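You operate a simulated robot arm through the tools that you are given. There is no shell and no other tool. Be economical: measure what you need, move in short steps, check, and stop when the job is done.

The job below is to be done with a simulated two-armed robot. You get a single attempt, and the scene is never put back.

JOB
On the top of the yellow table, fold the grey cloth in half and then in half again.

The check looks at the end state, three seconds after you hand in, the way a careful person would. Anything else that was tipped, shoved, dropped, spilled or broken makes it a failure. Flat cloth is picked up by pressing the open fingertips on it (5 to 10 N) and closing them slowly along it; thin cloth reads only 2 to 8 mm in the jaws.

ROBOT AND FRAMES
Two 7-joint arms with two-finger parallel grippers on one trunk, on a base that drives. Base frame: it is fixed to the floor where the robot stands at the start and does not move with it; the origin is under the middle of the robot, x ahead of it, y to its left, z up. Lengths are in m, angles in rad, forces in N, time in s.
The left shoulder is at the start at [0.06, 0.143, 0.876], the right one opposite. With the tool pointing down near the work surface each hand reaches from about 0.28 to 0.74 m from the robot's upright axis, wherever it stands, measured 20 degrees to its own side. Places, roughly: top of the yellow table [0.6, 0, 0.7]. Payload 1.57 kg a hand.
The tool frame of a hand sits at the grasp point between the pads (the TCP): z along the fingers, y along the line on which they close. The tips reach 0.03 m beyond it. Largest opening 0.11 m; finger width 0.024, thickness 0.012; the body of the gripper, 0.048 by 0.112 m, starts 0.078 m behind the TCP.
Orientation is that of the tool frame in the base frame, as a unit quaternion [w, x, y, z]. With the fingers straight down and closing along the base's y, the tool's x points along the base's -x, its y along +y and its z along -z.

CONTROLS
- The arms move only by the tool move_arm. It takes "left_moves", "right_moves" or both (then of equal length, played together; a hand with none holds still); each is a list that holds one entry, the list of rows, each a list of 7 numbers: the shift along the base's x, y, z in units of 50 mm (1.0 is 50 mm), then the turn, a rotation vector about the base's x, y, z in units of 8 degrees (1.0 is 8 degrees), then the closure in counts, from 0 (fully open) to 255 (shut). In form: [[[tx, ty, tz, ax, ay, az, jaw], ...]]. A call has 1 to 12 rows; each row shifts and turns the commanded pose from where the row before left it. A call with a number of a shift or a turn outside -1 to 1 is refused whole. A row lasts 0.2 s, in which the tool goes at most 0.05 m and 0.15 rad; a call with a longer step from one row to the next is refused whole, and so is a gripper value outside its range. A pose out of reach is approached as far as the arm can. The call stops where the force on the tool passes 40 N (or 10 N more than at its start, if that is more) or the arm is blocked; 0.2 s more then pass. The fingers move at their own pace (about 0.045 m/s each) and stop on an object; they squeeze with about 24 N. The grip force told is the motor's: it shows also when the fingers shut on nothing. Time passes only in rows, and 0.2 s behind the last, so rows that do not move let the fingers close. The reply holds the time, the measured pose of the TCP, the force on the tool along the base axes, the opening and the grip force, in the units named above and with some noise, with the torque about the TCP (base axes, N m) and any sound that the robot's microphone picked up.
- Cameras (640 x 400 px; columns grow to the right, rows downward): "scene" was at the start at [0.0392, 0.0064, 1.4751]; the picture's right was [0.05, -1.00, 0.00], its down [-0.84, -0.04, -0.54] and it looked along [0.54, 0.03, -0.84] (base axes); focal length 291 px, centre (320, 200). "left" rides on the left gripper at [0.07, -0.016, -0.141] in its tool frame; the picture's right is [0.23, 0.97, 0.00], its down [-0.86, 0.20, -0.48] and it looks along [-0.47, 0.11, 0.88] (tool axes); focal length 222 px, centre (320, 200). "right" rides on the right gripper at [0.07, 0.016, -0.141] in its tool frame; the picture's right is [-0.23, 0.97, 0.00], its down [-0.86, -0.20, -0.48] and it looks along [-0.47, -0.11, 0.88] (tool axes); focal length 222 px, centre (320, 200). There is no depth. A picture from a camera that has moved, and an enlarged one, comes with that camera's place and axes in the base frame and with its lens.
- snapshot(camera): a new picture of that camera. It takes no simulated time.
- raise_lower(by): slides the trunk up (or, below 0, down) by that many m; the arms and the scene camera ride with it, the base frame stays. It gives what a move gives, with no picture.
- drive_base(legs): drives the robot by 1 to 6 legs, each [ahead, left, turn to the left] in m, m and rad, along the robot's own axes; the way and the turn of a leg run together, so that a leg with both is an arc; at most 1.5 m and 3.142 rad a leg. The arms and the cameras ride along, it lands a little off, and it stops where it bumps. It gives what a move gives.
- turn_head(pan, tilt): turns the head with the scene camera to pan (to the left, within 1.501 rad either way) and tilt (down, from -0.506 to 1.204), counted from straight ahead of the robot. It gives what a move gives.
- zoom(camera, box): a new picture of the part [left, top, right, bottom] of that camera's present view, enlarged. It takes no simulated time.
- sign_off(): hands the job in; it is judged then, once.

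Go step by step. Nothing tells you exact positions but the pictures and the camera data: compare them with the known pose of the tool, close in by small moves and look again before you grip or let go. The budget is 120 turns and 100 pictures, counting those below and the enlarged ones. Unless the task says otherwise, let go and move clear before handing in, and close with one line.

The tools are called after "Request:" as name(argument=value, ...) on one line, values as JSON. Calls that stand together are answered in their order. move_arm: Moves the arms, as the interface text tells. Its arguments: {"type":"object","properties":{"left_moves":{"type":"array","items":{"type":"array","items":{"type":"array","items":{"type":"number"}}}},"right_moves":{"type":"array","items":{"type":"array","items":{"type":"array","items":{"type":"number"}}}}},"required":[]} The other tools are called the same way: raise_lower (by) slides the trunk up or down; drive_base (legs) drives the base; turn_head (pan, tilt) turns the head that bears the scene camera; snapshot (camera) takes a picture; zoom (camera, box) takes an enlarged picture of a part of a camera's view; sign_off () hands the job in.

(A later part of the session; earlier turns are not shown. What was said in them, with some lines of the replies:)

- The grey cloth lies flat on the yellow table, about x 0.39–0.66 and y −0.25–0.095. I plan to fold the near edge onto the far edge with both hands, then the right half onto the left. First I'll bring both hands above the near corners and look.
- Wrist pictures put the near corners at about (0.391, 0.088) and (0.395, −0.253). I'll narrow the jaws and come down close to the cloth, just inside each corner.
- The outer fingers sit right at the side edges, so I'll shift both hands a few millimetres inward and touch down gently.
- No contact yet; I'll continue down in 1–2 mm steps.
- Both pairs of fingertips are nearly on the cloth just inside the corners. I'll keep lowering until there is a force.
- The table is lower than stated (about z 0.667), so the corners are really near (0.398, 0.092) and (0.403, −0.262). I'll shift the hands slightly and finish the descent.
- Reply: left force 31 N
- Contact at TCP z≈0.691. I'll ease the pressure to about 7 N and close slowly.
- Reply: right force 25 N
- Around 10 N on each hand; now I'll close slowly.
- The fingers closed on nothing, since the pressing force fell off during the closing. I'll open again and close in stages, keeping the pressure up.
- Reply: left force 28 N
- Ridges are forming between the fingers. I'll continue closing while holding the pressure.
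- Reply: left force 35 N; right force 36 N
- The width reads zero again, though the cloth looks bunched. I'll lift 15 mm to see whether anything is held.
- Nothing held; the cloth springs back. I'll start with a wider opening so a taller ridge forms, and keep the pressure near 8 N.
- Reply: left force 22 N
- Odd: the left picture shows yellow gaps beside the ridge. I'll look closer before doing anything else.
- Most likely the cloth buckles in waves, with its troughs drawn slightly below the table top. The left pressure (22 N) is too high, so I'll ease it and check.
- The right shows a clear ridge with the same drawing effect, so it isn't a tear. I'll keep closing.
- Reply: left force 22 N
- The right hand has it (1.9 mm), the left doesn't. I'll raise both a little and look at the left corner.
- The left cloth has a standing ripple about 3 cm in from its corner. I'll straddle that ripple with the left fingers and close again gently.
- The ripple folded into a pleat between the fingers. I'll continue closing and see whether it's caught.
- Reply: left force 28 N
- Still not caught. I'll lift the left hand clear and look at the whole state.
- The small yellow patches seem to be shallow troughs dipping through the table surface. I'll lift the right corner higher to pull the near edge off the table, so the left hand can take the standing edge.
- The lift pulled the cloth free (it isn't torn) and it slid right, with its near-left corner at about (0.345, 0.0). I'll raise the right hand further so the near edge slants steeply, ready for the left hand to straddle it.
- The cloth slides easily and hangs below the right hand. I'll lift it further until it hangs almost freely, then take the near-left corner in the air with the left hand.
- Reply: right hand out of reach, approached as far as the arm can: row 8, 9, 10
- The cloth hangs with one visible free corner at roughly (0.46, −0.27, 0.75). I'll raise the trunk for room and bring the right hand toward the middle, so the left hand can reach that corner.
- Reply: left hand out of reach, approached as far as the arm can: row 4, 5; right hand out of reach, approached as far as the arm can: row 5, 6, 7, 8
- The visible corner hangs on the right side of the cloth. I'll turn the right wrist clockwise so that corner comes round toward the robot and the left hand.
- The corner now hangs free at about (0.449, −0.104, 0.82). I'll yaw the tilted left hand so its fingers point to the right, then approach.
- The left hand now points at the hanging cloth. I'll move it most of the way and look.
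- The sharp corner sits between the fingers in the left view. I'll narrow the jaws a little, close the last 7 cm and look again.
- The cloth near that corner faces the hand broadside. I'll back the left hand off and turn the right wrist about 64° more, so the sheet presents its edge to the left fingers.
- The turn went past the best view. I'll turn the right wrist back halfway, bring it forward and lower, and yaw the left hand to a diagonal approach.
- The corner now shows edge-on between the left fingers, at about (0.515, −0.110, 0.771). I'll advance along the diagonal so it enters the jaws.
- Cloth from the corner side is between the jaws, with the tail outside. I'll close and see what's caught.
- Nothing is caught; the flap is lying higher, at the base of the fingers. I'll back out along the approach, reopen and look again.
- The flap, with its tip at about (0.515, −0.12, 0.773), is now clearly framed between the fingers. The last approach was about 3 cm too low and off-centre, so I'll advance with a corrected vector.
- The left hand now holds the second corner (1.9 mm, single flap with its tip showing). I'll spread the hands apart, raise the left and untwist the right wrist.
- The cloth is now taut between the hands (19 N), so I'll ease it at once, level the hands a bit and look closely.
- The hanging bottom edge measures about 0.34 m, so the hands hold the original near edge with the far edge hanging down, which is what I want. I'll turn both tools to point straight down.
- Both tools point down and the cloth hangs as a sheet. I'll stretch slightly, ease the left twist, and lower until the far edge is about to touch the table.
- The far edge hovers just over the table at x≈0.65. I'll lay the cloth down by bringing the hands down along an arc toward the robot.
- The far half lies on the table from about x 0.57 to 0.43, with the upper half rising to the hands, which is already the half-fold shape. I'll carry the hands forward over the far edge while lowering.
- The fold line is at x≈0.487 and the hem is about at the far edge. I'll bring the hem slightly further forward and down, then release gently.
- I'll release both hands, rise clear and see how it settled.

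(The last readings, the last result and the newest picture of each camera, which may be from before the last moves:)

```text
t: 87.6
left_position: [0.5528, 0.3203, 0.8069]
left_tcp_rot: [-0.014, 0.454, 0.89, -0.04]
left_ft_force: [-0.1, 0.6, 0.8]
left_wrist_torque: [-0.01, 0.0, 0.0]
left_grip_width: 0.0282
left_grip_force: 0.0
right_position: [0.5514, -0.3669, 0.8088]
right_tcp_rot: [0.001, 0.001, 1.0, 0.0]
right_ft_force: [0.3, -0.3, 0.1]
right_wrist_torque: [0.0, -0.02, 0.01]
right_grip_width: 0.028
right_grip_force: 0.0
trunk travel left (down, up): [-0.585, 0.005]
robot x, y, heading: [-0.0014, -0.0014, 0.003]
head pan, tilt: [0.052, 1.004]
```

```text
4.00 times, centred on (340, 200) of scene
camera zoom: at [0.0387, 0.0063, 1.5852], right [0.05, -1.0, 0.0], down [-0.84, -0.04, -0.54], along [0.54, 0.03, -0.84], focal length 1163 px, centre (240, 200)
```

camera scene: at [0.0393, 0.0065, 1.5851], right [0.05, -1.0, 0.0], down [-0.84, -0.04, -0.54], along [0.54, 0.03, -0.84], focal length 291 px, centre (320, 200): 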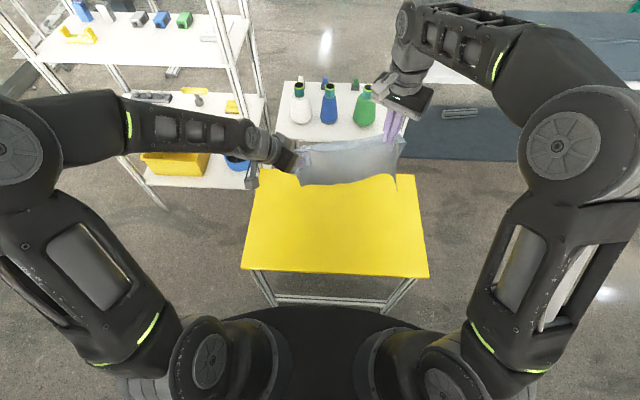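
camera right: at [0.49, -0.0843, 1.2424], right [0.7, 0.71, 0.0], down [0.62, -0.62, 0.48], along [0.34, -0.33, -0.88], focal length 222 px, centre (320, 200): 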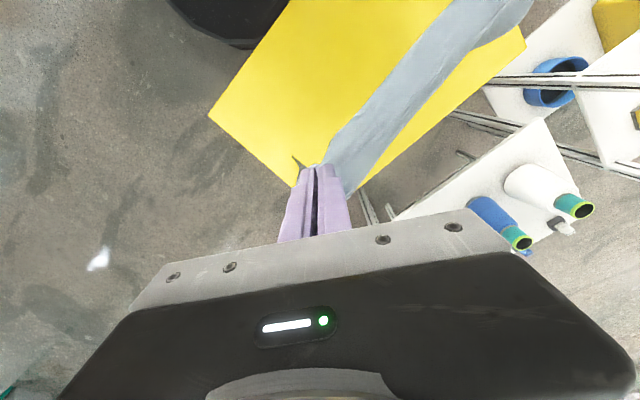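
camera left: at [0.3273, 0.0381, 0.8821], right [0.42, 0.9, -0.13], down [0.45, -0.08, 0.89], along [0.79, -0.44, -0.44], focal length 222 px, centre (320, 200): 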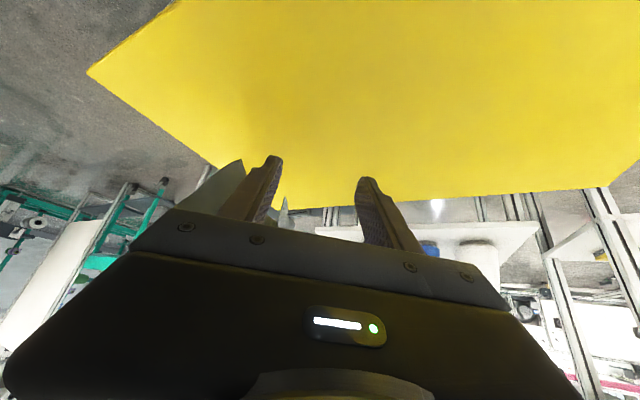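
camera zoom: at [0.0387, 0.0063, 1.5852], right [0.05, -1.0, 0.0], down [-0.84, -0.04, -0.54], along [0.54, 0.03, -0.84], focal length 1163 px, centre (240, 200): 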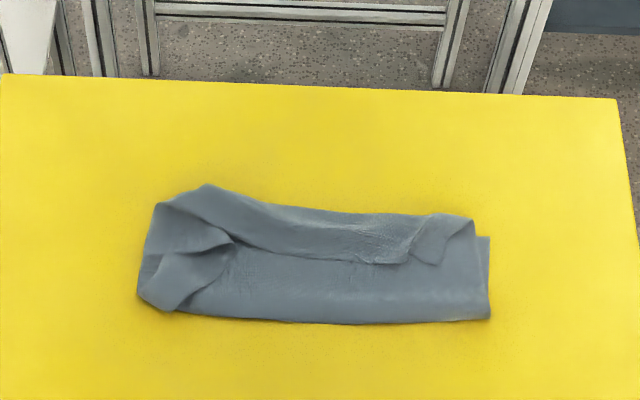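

It settled as a strip about 0.35 × 0.12, but about 5 cm of the hem lies doubled back and the left end is rumpled. I'll look closer before correcting it.

Request:
zoom(camera="scene", box=[298, 192, 398, 236])

```text
6.40 times, centred on (348, 214) of scene
camera zoom: at [0.0387, 0.0063, 1.5852], right [0.05, -1.0, 0.0], down [-0.84, -0.04, -0.54], along [0.54, 0.03, -0.84], focal length 1860 px, centre (141, 110)
```

zoom: 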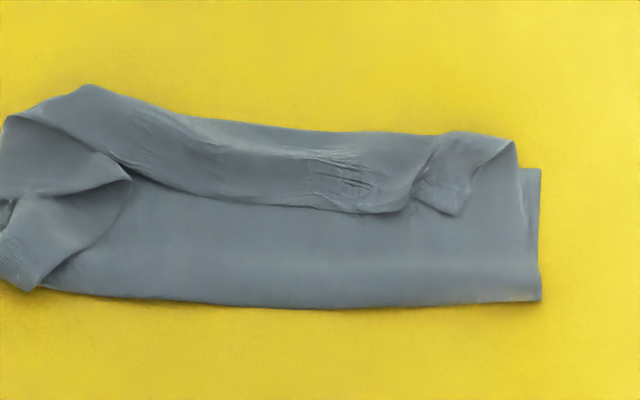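

The outside looks tidy apart from the doubled hem and left corner, both on top; folding the right half over the left puts these inside. I'll take the right end with the right hand, one finger just beyond the edge and the other on top.

Request:
move_arm(right_moves=[[[0.02, 0.75, 0, 0.15, 0, 0, 139], [0.02, 0.75, 0, 0.15, 0, 0, 139], [0.02, 0.76, 0, 0.15, 0, 0, 139], [0, 0.76, 0, 0.15, 0, 0, 139], [0, 0.76, 0, 0, 0, 0, 139], [0, 0, -0.6, 0, 0, 0, 139], [0, 0, -0.6, 0, 0, 0, 139], [0, 0, -0.6, 0, 0, 0, 139], [0, 0, 0, 0, 0, 0, 139]]], left_moves=[[[-0.2, 0.5, 0.3, 0, 0, 0, 190], [-0.2, 0.5, 0.3, 0, 0, 0, 190], [-0.2, 0.3, 0.3, 0, 0, 0, 190], [0, 0, 0, 0, 0, 0, 190], [0, 0, 0, 0, 0, 0, 190], [0, 0, 0, 0, 0, 0, 190], [0, 0, 0, 0, 0, 0, 190], [0, 0, 0, 0, 0, 0, 190], [0, 0, 0, 0, 0, 0, 190]]])

Request:
zoom(camera="right", box=[180, 80, 500, 280])

```text
t: 89.6
left_position: [0.5205, 0.3851, 0.8513]
left_tcp_rot: [-0.014, 0.454, 0.89, -0.041]
left_ft_force: [-0.4, -0.6, -0.5]
left_wrist_torque: [0.05, -0.01, 0.03]
left_grip_width: 0.0282
left_grip_force: 0.1
right_position: [0.5545, -0.1775, 0.7172]
right_tcp_rot: [0.001, 0.001, 0.999, 0.042]
right_ft_force: [0.3, 0.3, 0.1]
right_wrist_torque: [0.0, -0.02, 0.0]
right_grip_width: 0.0501
right_grip_force: 0.1
trunk travel left (down, up): [-0.585, 0.005]
robot x, y, heading: [0.0028, 0.0048, -0.004]
head pan, tilt: [0.052, 1.004]
```

```text
2.00 times, centred on (340, 180) of right
camera zoom: at [0.4848, -0.1737, 0.859], right [0.23, 0.97, 0.08], down [0.85, -0.24, 0.46], along [0.47, -0.04, -0.88], focal length 444 px, centre (280, 240)
```

zoom: 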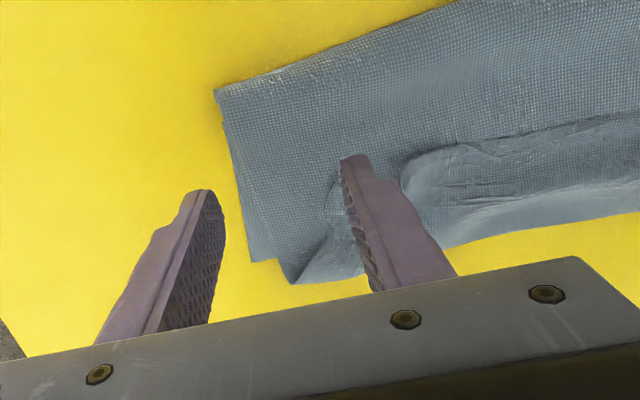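

The fingers straddle the right hem properly. I'll lower to contact.

Request:
move_arm(right_moves=[[[0, -0.04, -0.22, 0, 0, 0, 139], [0, 0, -0.2, 0, 0, 0, 139], [0, 0, -0.03, 0, 0, 0, 139], [0, 0, 0, 0, 0, 0, 139], [0, 0, 0, 0, 0, 0, 139]]])

```text
t: 90.8
left_position: [0.5217, 0.385, 0.8521]
left_tcp_rot: [-0.014, 0.454, 0.89, -0.041]
left_ft_force: [0.2, -0.6, 1.2]
left_wrist_torque: [0.0, -0.03, 0.0]
left_grip_width: 0.0279
left_grip_force: 0.0
right_position: [0.555, -0.1791, 0.6946]
right_tcp_rot: [0.001, 0.001, 0.999, 0.042]
right_ft_force: [-0.4, -0.6, -0.3]
right_wrist_torque: [0.02, -0.02, 0.0]
right_grip_width: 0.05
right_grip_force: 0.0
trunk travel left (down, up): [-0.585, 0.005]
robot x, y, heading: [-0.0005, -0.0012, -0.003]
head pan, tilt: [0.052, 1.004]
```

Request:
move_arm(right_moves=[[[0, 0, -0.03, 0, 0, 0, 139], [0, 0, -0.03, 0, 0, 0, 139], [0, 0, 0, 0, 0, 0, 139]]])

```text
t: 91.6
left_position: [0.5213, 0.3847, 0.8526]
left_tcp_rot: [-0.014, 0.454, 0.89, -0.04]
left_ft_force: [0.0, -0.5, -0.6]
left_wrist_torque: [-0.03, 0.03, 0.01]
left_grip_width: 0.0279
left_grip_force: 0.0
right_position: [0.5562, -0.1809, 0.6938]
right_tcp_rot: [0.002, 0.001, 0.999, 0.042]
right_ft_force: [-1.8, -0.9, 9.8]
right_wrist_torque: [-0.35, 0.08, -0.07]
right_grip_width: 0.0498
right_grip_force: 0.2
trunk travel left (down, up): [-0.585, 0.005]
robot x, y, heading: [0.0027, -0.0004, -0.002]
head pan, tilt: [0.052, 1.004]
```

Contact, with the outer finger on the table. I'll close slowly toward the stack.

Request:
move_arm(right_moves=[[[0, 0, -0.01, -0.1, 0, 0, 146], [0, 0, 0, -0.1, 0, 0, 154], [0, 0, 0, 0, 0, 0, 162], [0, 0, 0, 0, 0, 0, 170], [0, 0, 0, 0, 0, 0, 178], [0, 0, 0, 0, 0, 0, 186], [0, 0, 0, 0, 0, 0, 194], [0, 0, 0, 0, 0, 0, 202], [0, 0, 0, 0, 0, 0, 208]]])

Request:
zoom(camera="right", box=[180, 80, 500, 280])

```text
t: 93.6
left_position: [0.5205, 0.3844, 0.8524]
left_tcp_rot: [-0.013, 0.454, 0.89, -0.042]
left_ft_force: [0.1, -0.5, -0.1]
left_wrist_torque: [0.0, -0.01, 0.0]
left_grip_width: 0.0283
left_grip_force: 0.1
right_position: [0.554, -0.1773, 0.6921]
right_tcp_rot: [0.0, 0.0, 1.0, 0.029]
right_ft_force: [-1.0, -0.9, 4.7]
right_wrist_torque: [-0.01, 0.04, -0.05]
right_grip_width: 0.0211
right_grip_force: 0.7
trunk travel left (down, up): [-0.585, 0.005]
robot x, y, heading: [0.0045, 0.0012, -0.003]
head pan, tilt: [0.052, 1.004]
```

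```text
2.00 times, centred on (340, 180) of right
camera zoom: at [0.484, -0.1699, 0.8331], right [0.23, 0.97, 0.06], down [0.86, -0.23, 0.47], along [0.47, -0.06, -0.88], focal length 444 px, centre (280, 240)
```

zoom: 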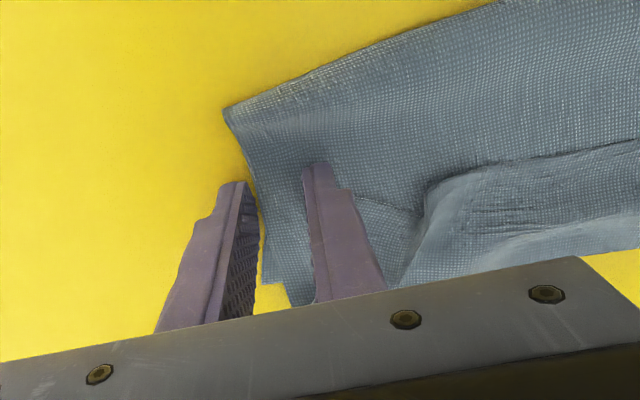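

Request:
move_arm(right_moves=[[[0, 0, -0.008, 0, 0, 0, 213], [0, 0, 0, 0, 0, 0, 219], [0, 0, 0, 0, 0, 0, 225], [0, 0, 0, 0, 0, 0, 231], [0, 0, 0, 0, 0, 0, 237], [0, 0, 0, 0, 0, 0, 243], [0, 0, 0, 0, 0, 0, 249], [0, 0, 0, 0, 0, 0, 255], [0, 0, 0, 0, 0, 0, 255], [0, 0, 0, 0, 0, 0, 255]]])

Request:
zoom(camera="right", box=[180, 80, 500, 280])

```text
t: 95.8
left_position: [0.5212, 0.384, 0.8529]
left_tcp_rot: [-0.014, 0.454, 0.89, -0.041]
left_ft_force: [0.2, -0.1, -0.4]
left_wrist_torque: [0.03, 0.03, 0.01]
left_grip_width: 0.0281
left_grip_force: 0.2
right_position: [0.5561, -0.1798, 0.6934]
right_tcp_rot: [0.001, 0.001, 1.0, 0.029]
right_ft_force: [-0.4, -1.8, 12.5]
right_wrist_torque: [0.0, 0.01, 0.04]
right_grip_width: 0.0017
right_grip_force: 23.4
trunk travel left (down, up): [-0.585, 0.005]
robot x, y, heading: [0.0027, 0.001, -0.0]
head pan, tilt: [0.052, 1.004]
```

```text
2.00 times, centred on (340, 180) of right
camera zoom: at [0.4845, -0.1716, 0.8333], right [0.23, 0.97, 0.05], down [0.85, -0.23, 0.47], along [0.47, -0.06, -0.88], focal length 444 px, centre (280, 240)
```

zoom: 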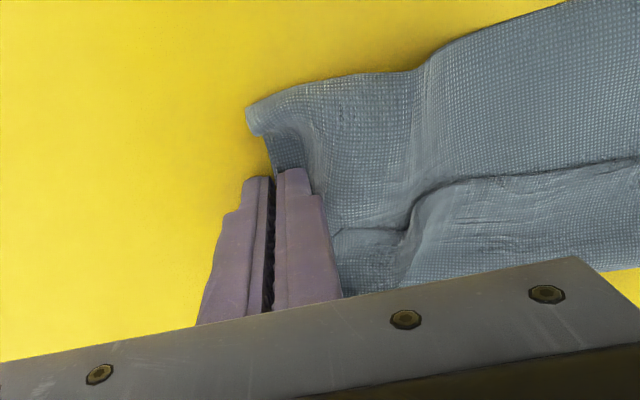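

Caught at 1.7 mm, consistent with the two layers of the hem. I'll lift a little and check that both layers come along.

Request:
move_arm(right_moves=[[[0, 0.1, 0.3, 0, 0, 0, 255], [0, 0.2, 0.4, 0, 0, 0, 255], [0, 0.2, 0.4, 0, 0, 0, 255], [0, 0.2, 0.4, 0, 0, 0, 255], [0, 0, 0, 0, 0, 0, 255]]])

Request:
zoom(camera="scene", box=[270, 150, 410, 250])

```text
t: 97.0
left_position: [0.522, 0.3839, 0.8515]
left_tcp_rot: [-0.015, 0.454, 0.89, -0.041]
left_ft_force: [0.1, 0.7, -0.3]
left_wrist_torque: [0.01, 0.03, 0.02]
left_grip_width: 0.0283
left_grip_force: 0.0
right_position: [0.5557, -0.1449, 0.767]
right_tcp_rot: [0.0, 0.001, 1.0, 0.028]
right_ft_force: [-0.3, -0.2, 0.1]
right_wrist_torque: [0.02, 0.02, 0.01]
right_grip_width: 0.0013
right_grip_force: 23.3
trunk travel left (down, up): [-0.585, 0.005]
robot x, y, heading: [-0.0002, -0.0022, -0.0]
head pan, tilt: [0.052, 1.004]
```

```text
4.00 times, centred on (340, 200) of scene
camera zoom: at [0.0394, 0.0063, 1.5851], right [0.05, -1.0, 0.0], down [-0.84, -0.04, -0.54], along [0.54, 0.03, -0.84], focal length 1163 px, centre (240, 200)
```

zoom: 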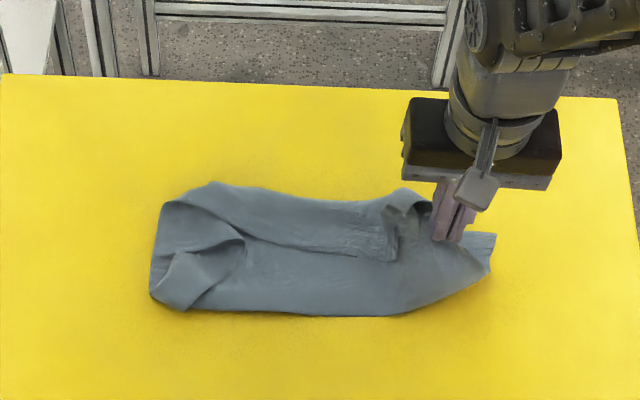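

Both layers lift together. I'll carry the right end over in an arc to the left end, leaning the hand slightly so the hem will fall outward, and move the left arm out of the way.

Request:
move_arm(right_moves=[[[0, 0.2, 0.7, 0, 0, 0, 255], [0, 0.5, 0.6, 0, 0, 0, 255], [0, 0.7, 0.24, 0, 0, 0, 255], [0, 0.8, 0, -0.6, 0, 0, 255], [0, 0.8, -0.1, -0.6, 0, 0, 255], [0, 0.7, -0.4, -0.6, 0, 0, 255], [0, 0.6, -0.6, -0.6, 0, 0, 255], [0, 0.4, -0.7, -0.6, 0, 0, 255], [0, 0.3, -0.6, 0, 0, 0, 255], [0, 0.3, -0.2, 0, 0, 0, 255], [0, 0, 0, 0, 0, 0, 255]]], left_moves=[[[-0.4, 0.5, 0.3, 0, 0, 0, 190], [-0.4, 0.5, 0.3, 0, 0, 0, 190], [-0.4, 0.5, 0.3, 0, 0, 0, 190], [-0.4, 0, 0, 0, 0, 0, 190], [0, 0, 0, 0, 0, 0, 190], [0, 0, 0, 0, 0, 0, 190], [0, 0, 0, 0, 0, 0, 190], [0, 0, 0, 0, 0, 0, 190], [0, 0, 0, 0, 0, 0, 190], [0, 0, 0, 0, 0, 0, 190], [0, 0, 0, 0, 0, 0, 190]]])

Request:
zoom(camera="scene", box=[270, 150, 410, 250])

```text
t: 99.4
left_position: [0.4414, 0.4604, 0.8974]
left_tcp_rot: [-0.014, 0.453, 0.89, -0.04]
left_ft_force: [-0.4, -0.4, 0.6]
left_wrist_torque: [0.05, 0.0, 0.01]
left_grip_width: 0.0281
left_grip_force: 0.1
right_position: [0.5309, 0.1146, 0.7162]
right_tcp_rot: [-0.001, 0.0, 0.983, -0.181]
right_ft_force: [-0.5, -1.0, 0.2]
right_wrist_torque: [0.05, -0.01, -0.01]
right_grip_width: 0.0013
right_grip_force: 23.1
right hand out of reach, approached as far as the arm can: row 9, 10
trunk travel left (down, up): [-0.585, 0.005]
robot x, y, heading: [0.0014, 0.0014, 0.003]
head pan, tilt: [0.052, 1.004]
```

```text
4.00 times, centred on (340, 200) of scene
camera zoom: at [0.0393, 0.0062, 1.5851], right [0.05, -1.0, 0.0], down [-0.84, -0.04, -0.54], along [0.54, 0.03, -0.84], focal length 1163 px, centre (240, 200)
```

zoom: 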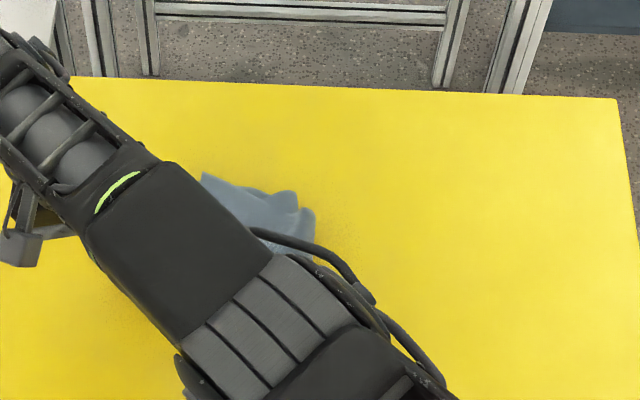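

The arm is just at its reach limit, about 2 cm short in x. I'll settle the command there, lower the hem onto the stack and release.

Request:
move_arm(right_moves=[[[-0.3, 0, -0.1, 0, 0, 0, 255], [-0.1, 0, -0.2, 0, 0, 0, 255], [0, 0, -0.1, 0, 0, 0, 255], [0, 0, 0, 0, 0, 0, 255]]])

Request:
zoom(camera="right", box=[120, 40, 520, 290])

```text
t: 100.4
left_position: [0.4429, 0.4615, 0.8973]
left_tcp_rot: [-0.014, 0.453, 0.89, -0.041]
left_ft_force: [0.1, -0.3, -0.3]
left_wrist_torque: [-0.01, -0.04, -0.02]
left_grip_width: 0.028
left_grip_force: 0.0
right_position: [0.5115, 0.116, 0.6961]
right_tcp_rot: [0.001, 0.001, 0.984, -0.18]
right_ft_force: [-0.3, 0.0, 0.4]
right_wrist_torque: [0.05, -0.05, -0.04]
right_grip_width: 0.0012
right_grip_force: 23.8
trunk travel left (down, up): [-0.585, 0.005]
robot x, y, heading: [-0.0007, 0.0034, -0.004]
head pan, tilt: [0.052, 1.004]
```

```text
1.60 times, centred on (320, 165) of right
camera zoom: at [0.4402, 0.1807, 0.8231], right [0.23, 0.91, -0.35], down [0.85, -0.02, 0.52], along [0.47, -0.41, -0.78], focal length 355 px, centre (320, 256)
```

zoom: 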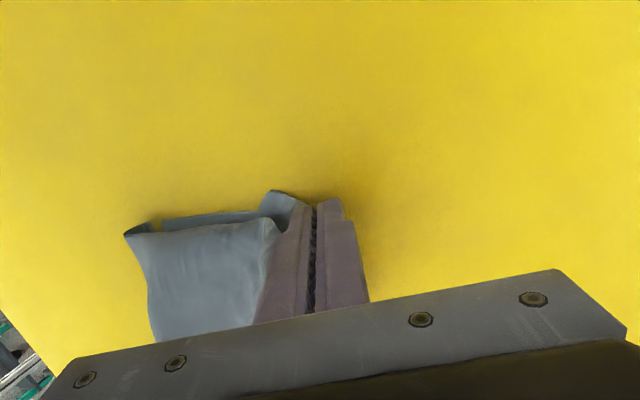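

Request:
move_arm(right_moves=[[[0.2, 0, -0.02, 0, 0, 0, 255], [0, 0, 0, 0, 0, 0, 200], [0, 0, 0, 0, 0, 0, 180], [0, 0, 0, 0, 0, 0, 180], [0, 0.15, 0.35, 0, 0, 0, 180], [0, 0.25, 0.6, 0, 0, 0, 180], [0, 0, 0.8, 0, 0, 0, 180], [-0.2, -0.6, 0.5, 0.6, 0, 0, 180], [0, -0.9, 0.2, 0.6, 0, 0, 180], [0, -0.95, 0, 0.6, 0, 0, 180], [0, -0.95, 0, 0.6, 0, 0, 180], [0, -0.95, 0, 0.2, 0, 0, 180]]])

Request:
move_arm(right_moves=[[[0, -0.95, 0, 0, 0, 0, 180], [0, -0.95, 0, 0, 0, 0, 180], [0, -0.95, 0, 0, 0, 0, 180], [0, -0.95, 0, 0, 0, 0, 180], [0, 0, 0, 0, 0, 0, 180]]])

Request:
zoom(camera="scene", box=[250, 150, 390, 250])

```text
t: 103.0
left_position: [0.4418, 0.4609, 0.8979]
left_tcp_rot: [-0.014, 0.453, 0.89, -0.041]
left_ft_force: [0.4, -0.7, 0.7]
left_wrist_torque: [-0.05, 0.02, -0.02]
left_grip_width: 0.0279
left_grip_force: 0.0
right_position: [0.5093, -0.0827, 0.8181]
right_tcp_rot: [0.001, 0.0, 1.0, 0.001]
right_ft_force: [-0.9, -0.4, -0.6]
right_wrist_torque: [0.04, 0.03, 0.01]
right_grip_width: 0.0325
right_grip_force: 0.1
trunk travel left (down, up): [-0.585, 0.005]
robot x, y, heading: [-0.0003, 0.0029, -0.001]
head pan, tilt: [0.052, 1.004]
```

```text
t: 104.2
left_position: [0.4407, 0.4611, 0.8968]
left_tcp_rot: [-0.014, 0.454, 0.89, -0.042]
left_ft_force: [-0.3, -0.2, -0.3]
left_wrist_torque: [-0.03, -0.02, 0.0]
left_grip_width: 0.028
left_grip_force: 0.0
right_position: [0.5102, -0.2717, 0.8193]
right_tcp_rot: [0.0, 0.001, 1.0, 0.0]
right_ft_force: [-0.9, -0.1, 0.4]
right_wrist_torque: [-0.02, 0.01, 0.02]
right_grip_width: 0.0325
right_grip_force: 0.2
trunk travel left (down, up): [-0.585, 0.005]
robot x, y, heading: [0.002, 0.0036, -0.002]
head pan, tilt: [0.052, 1.004]
```

```text
4.00 times, centred on (320, 200) of scene
camera zoom: at [0.0393, 0.007, 1.5851], right [0.05, -1.0, 0.0], down [-0.84, -0.04, -0.54], along [0.54, 0.03, -0.84], focal length 1163 px, centre (320, 200)
```

zoom: 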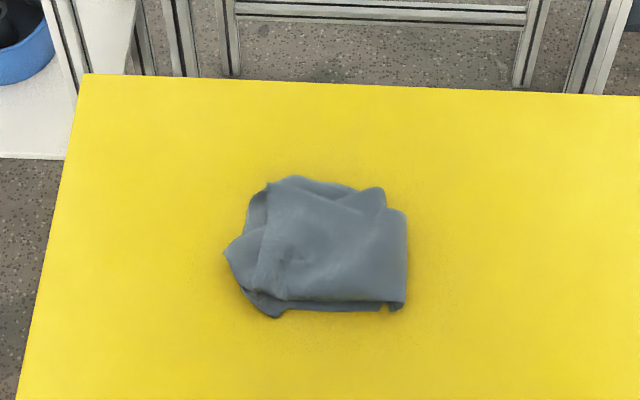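

The packet measures about 0.16 × 0.13 m, a quarter of the original, and is folded twice but slightly puffy. I'll press it flat gently at the fold and centre with the closed right fingers.

Request:
move_arm(right_moves=[[[0.3, 0.8, 0, 0, 0, 0, 255], [0.3, 0.8, 0, 0, 0, 0, 255], [0.3, 0.85, 0, 0, 0, 0, 255], [0.3, 0.85, 0, 0, 0, 0, 255], [0, 0.85, -0.4, 0, 0, 0, 255], [0, 0.85, -0.4, 0, 0, 0, 255], [0, 0, -0.6, 0, 0, 0, 255], [0, 0, -0.6, 0, 0, 0, 255], [0, 0, -0.25, 0, 0, 0, 255], [0, 0, 0, 0, 0, 0, 255]]])

Request:
move_arm(right_moves=[[[0, 0, 0.6, 0, 0, 0, 255], [0, 0.6, 0.2, 0, 0, 0, 255], [0, 0.6, 0, 0, 0, 0, 255], [0, 0, -0.4, 0, 0, 0, 255], [0, 0, -0.4, 0, 0, 0, 255], [0, 0, 0, 0, 0, 0, 255], [0, 0, 0.6, 0, 0, 0, 255], [-0.6, 0, 0.2, 0, 0, 0, 255], [0, 0, -0.4, 0, 0, 0, 255], [0, 0, -0.4, 0, 0, 0, 255], [0, 0, 0, 0, 0, 0, 255], [0, 0, 0.9, 0, 0, 0, 255]]])

Request:
move_arm(right_moves=[[[0, 0, 0.8, 0, 0, 0, 255], [0, -0.9, 0.3, 0, 0, 0, 255], [0, -0.95, 0, 0, 0, 0, 255], [0, -0.95, 0, 0, 0, 0, 255], [0, -0.95, 0, 0, 0, 0, 255], [0, -0.95, 0, 0, 0, 0, 255], [0, -0.95, 0, 0, 0, 0, 255], [0, 0, 0, 0, 0, 0, 255]]])

Request:
zoom(camera="scene", box=[250, 150, 390, 250])

```text
t: 106.4
left_position: [0.441, 0.4599, 0.8961]
left_tcp_rot: [-0.014, 0.454, 0.89, -0.041]
left_ft_force: [0.1, 0.1, 0.7]
left_wrist_torque: [0.0, -0.01, -0.05]
left_grip_width: 0.0281
left_grip_force: 0.0
right_position: [0.572, -0.0225, 0.7063]
right_tcp_rot: [0.001, 0.001, 1.0, 0.0]
right_ft_force: [0.2, 0.1, 2.0]
right_wrist_torque: [-0.04, 0.0, 0.01]
right_grip_width: 0.0
right_grip_force: 21.1
trunk travel left (down, up): [-0.585, 0.005]
robot x, y, heading: [-0.0014, -0.0002, 0.003]
head pan, tilt: [0.052, 1.004]
```

```text
t: 109.0
left_position: [0.4413, 0.4604, 0.8961]
left_tcp_rot: [-0.014, 0.454, 0.89, -0.041]
left_ft_force: [0.4, -0.4, 0.5]
left_wrist_torque: [0.0, -0.02, -0.03]
left_grip_width: 0.0281
left_grip_force: 0.1
right_position: [0.5401, 0.0373, 0.7515]
right_tcp_rot: [0.001, 0.001, 1.0, 0.0]
right_ft_force: [0.3, 0.8, 0.7]
right_wrist_torque: [0.04, 0.02, 0.02]
right_grip_width: 0.0
right_grip_force: 21.2
trunk travel left (down, up): [-0.585, 0.005]
robot x, y, heading: [-0.0017, 0.0015, 0.002]
head pan, tilt: [0.052, 1.004]
```

```text
t: 110.8
left_position: [0.4407, 0.4617, 0.8963]
left_tcp_rot: [-0.014, 0.454, 0.89, -0.041]
left_ft_force: [-0.5, -0.7, -0.3]
left_wrist_torque: [-0.04, 0.0, 0.03]
left_grip_width: 0.0279
left_grip_force: 0.1
right_position: [0.5408, -0.2445, 0.8077]
right_tcp_rot: [0.001, 0.002, 1.0, 0.0]
right_ft_force: [0.1, 0.9, 0.2]
right_wrist_torque: [0.01, 0.0, 0.01]
right_grip_width: 0.0002
right_grip_force: 21.4
trunk travel left (down, up): [-0.585, 0.005]
robot x, y, heading: [-0.0014, -0.0005, -0.0]
head pan, tilt: [0.052, 1.004]
```

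```text
4.00 times, centred on (320, 200) of scene
camera zoom: at [0.0393, 0.0071, 1.5851], right [0.05, -1.0, 0.0], down [-0.84, -0.04, -0.54], along [0.54, 0.03, -0.84], focal length 1163 px, centre (320, 200)
```

zoom: 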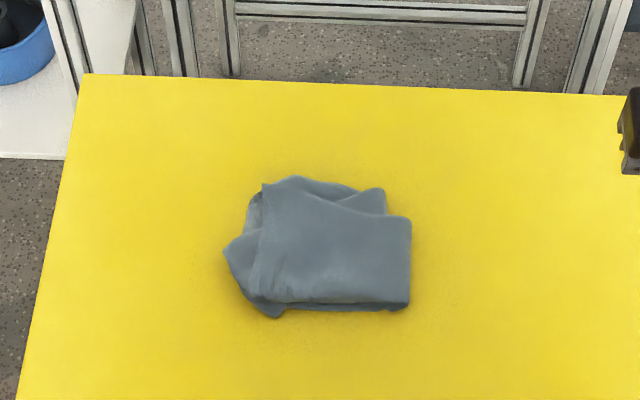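

The cloth lies as a flat, roughly rectangular packet of about 0.16 × 0.13 m on the yellow table. Both hands are clear and nothing else was touched, so I'll hand in.

Request:
sign_off()

```text
The job is handed in.
```

The grey cloth is folded in half and then in half again on the yellow table, but not neatly. About 5 cm of hem was doubled back at the first fold and is now inside. The left side is rumpled, with a lower flap sticking out about 3 cm, and the far edge shows a little past the top layer.
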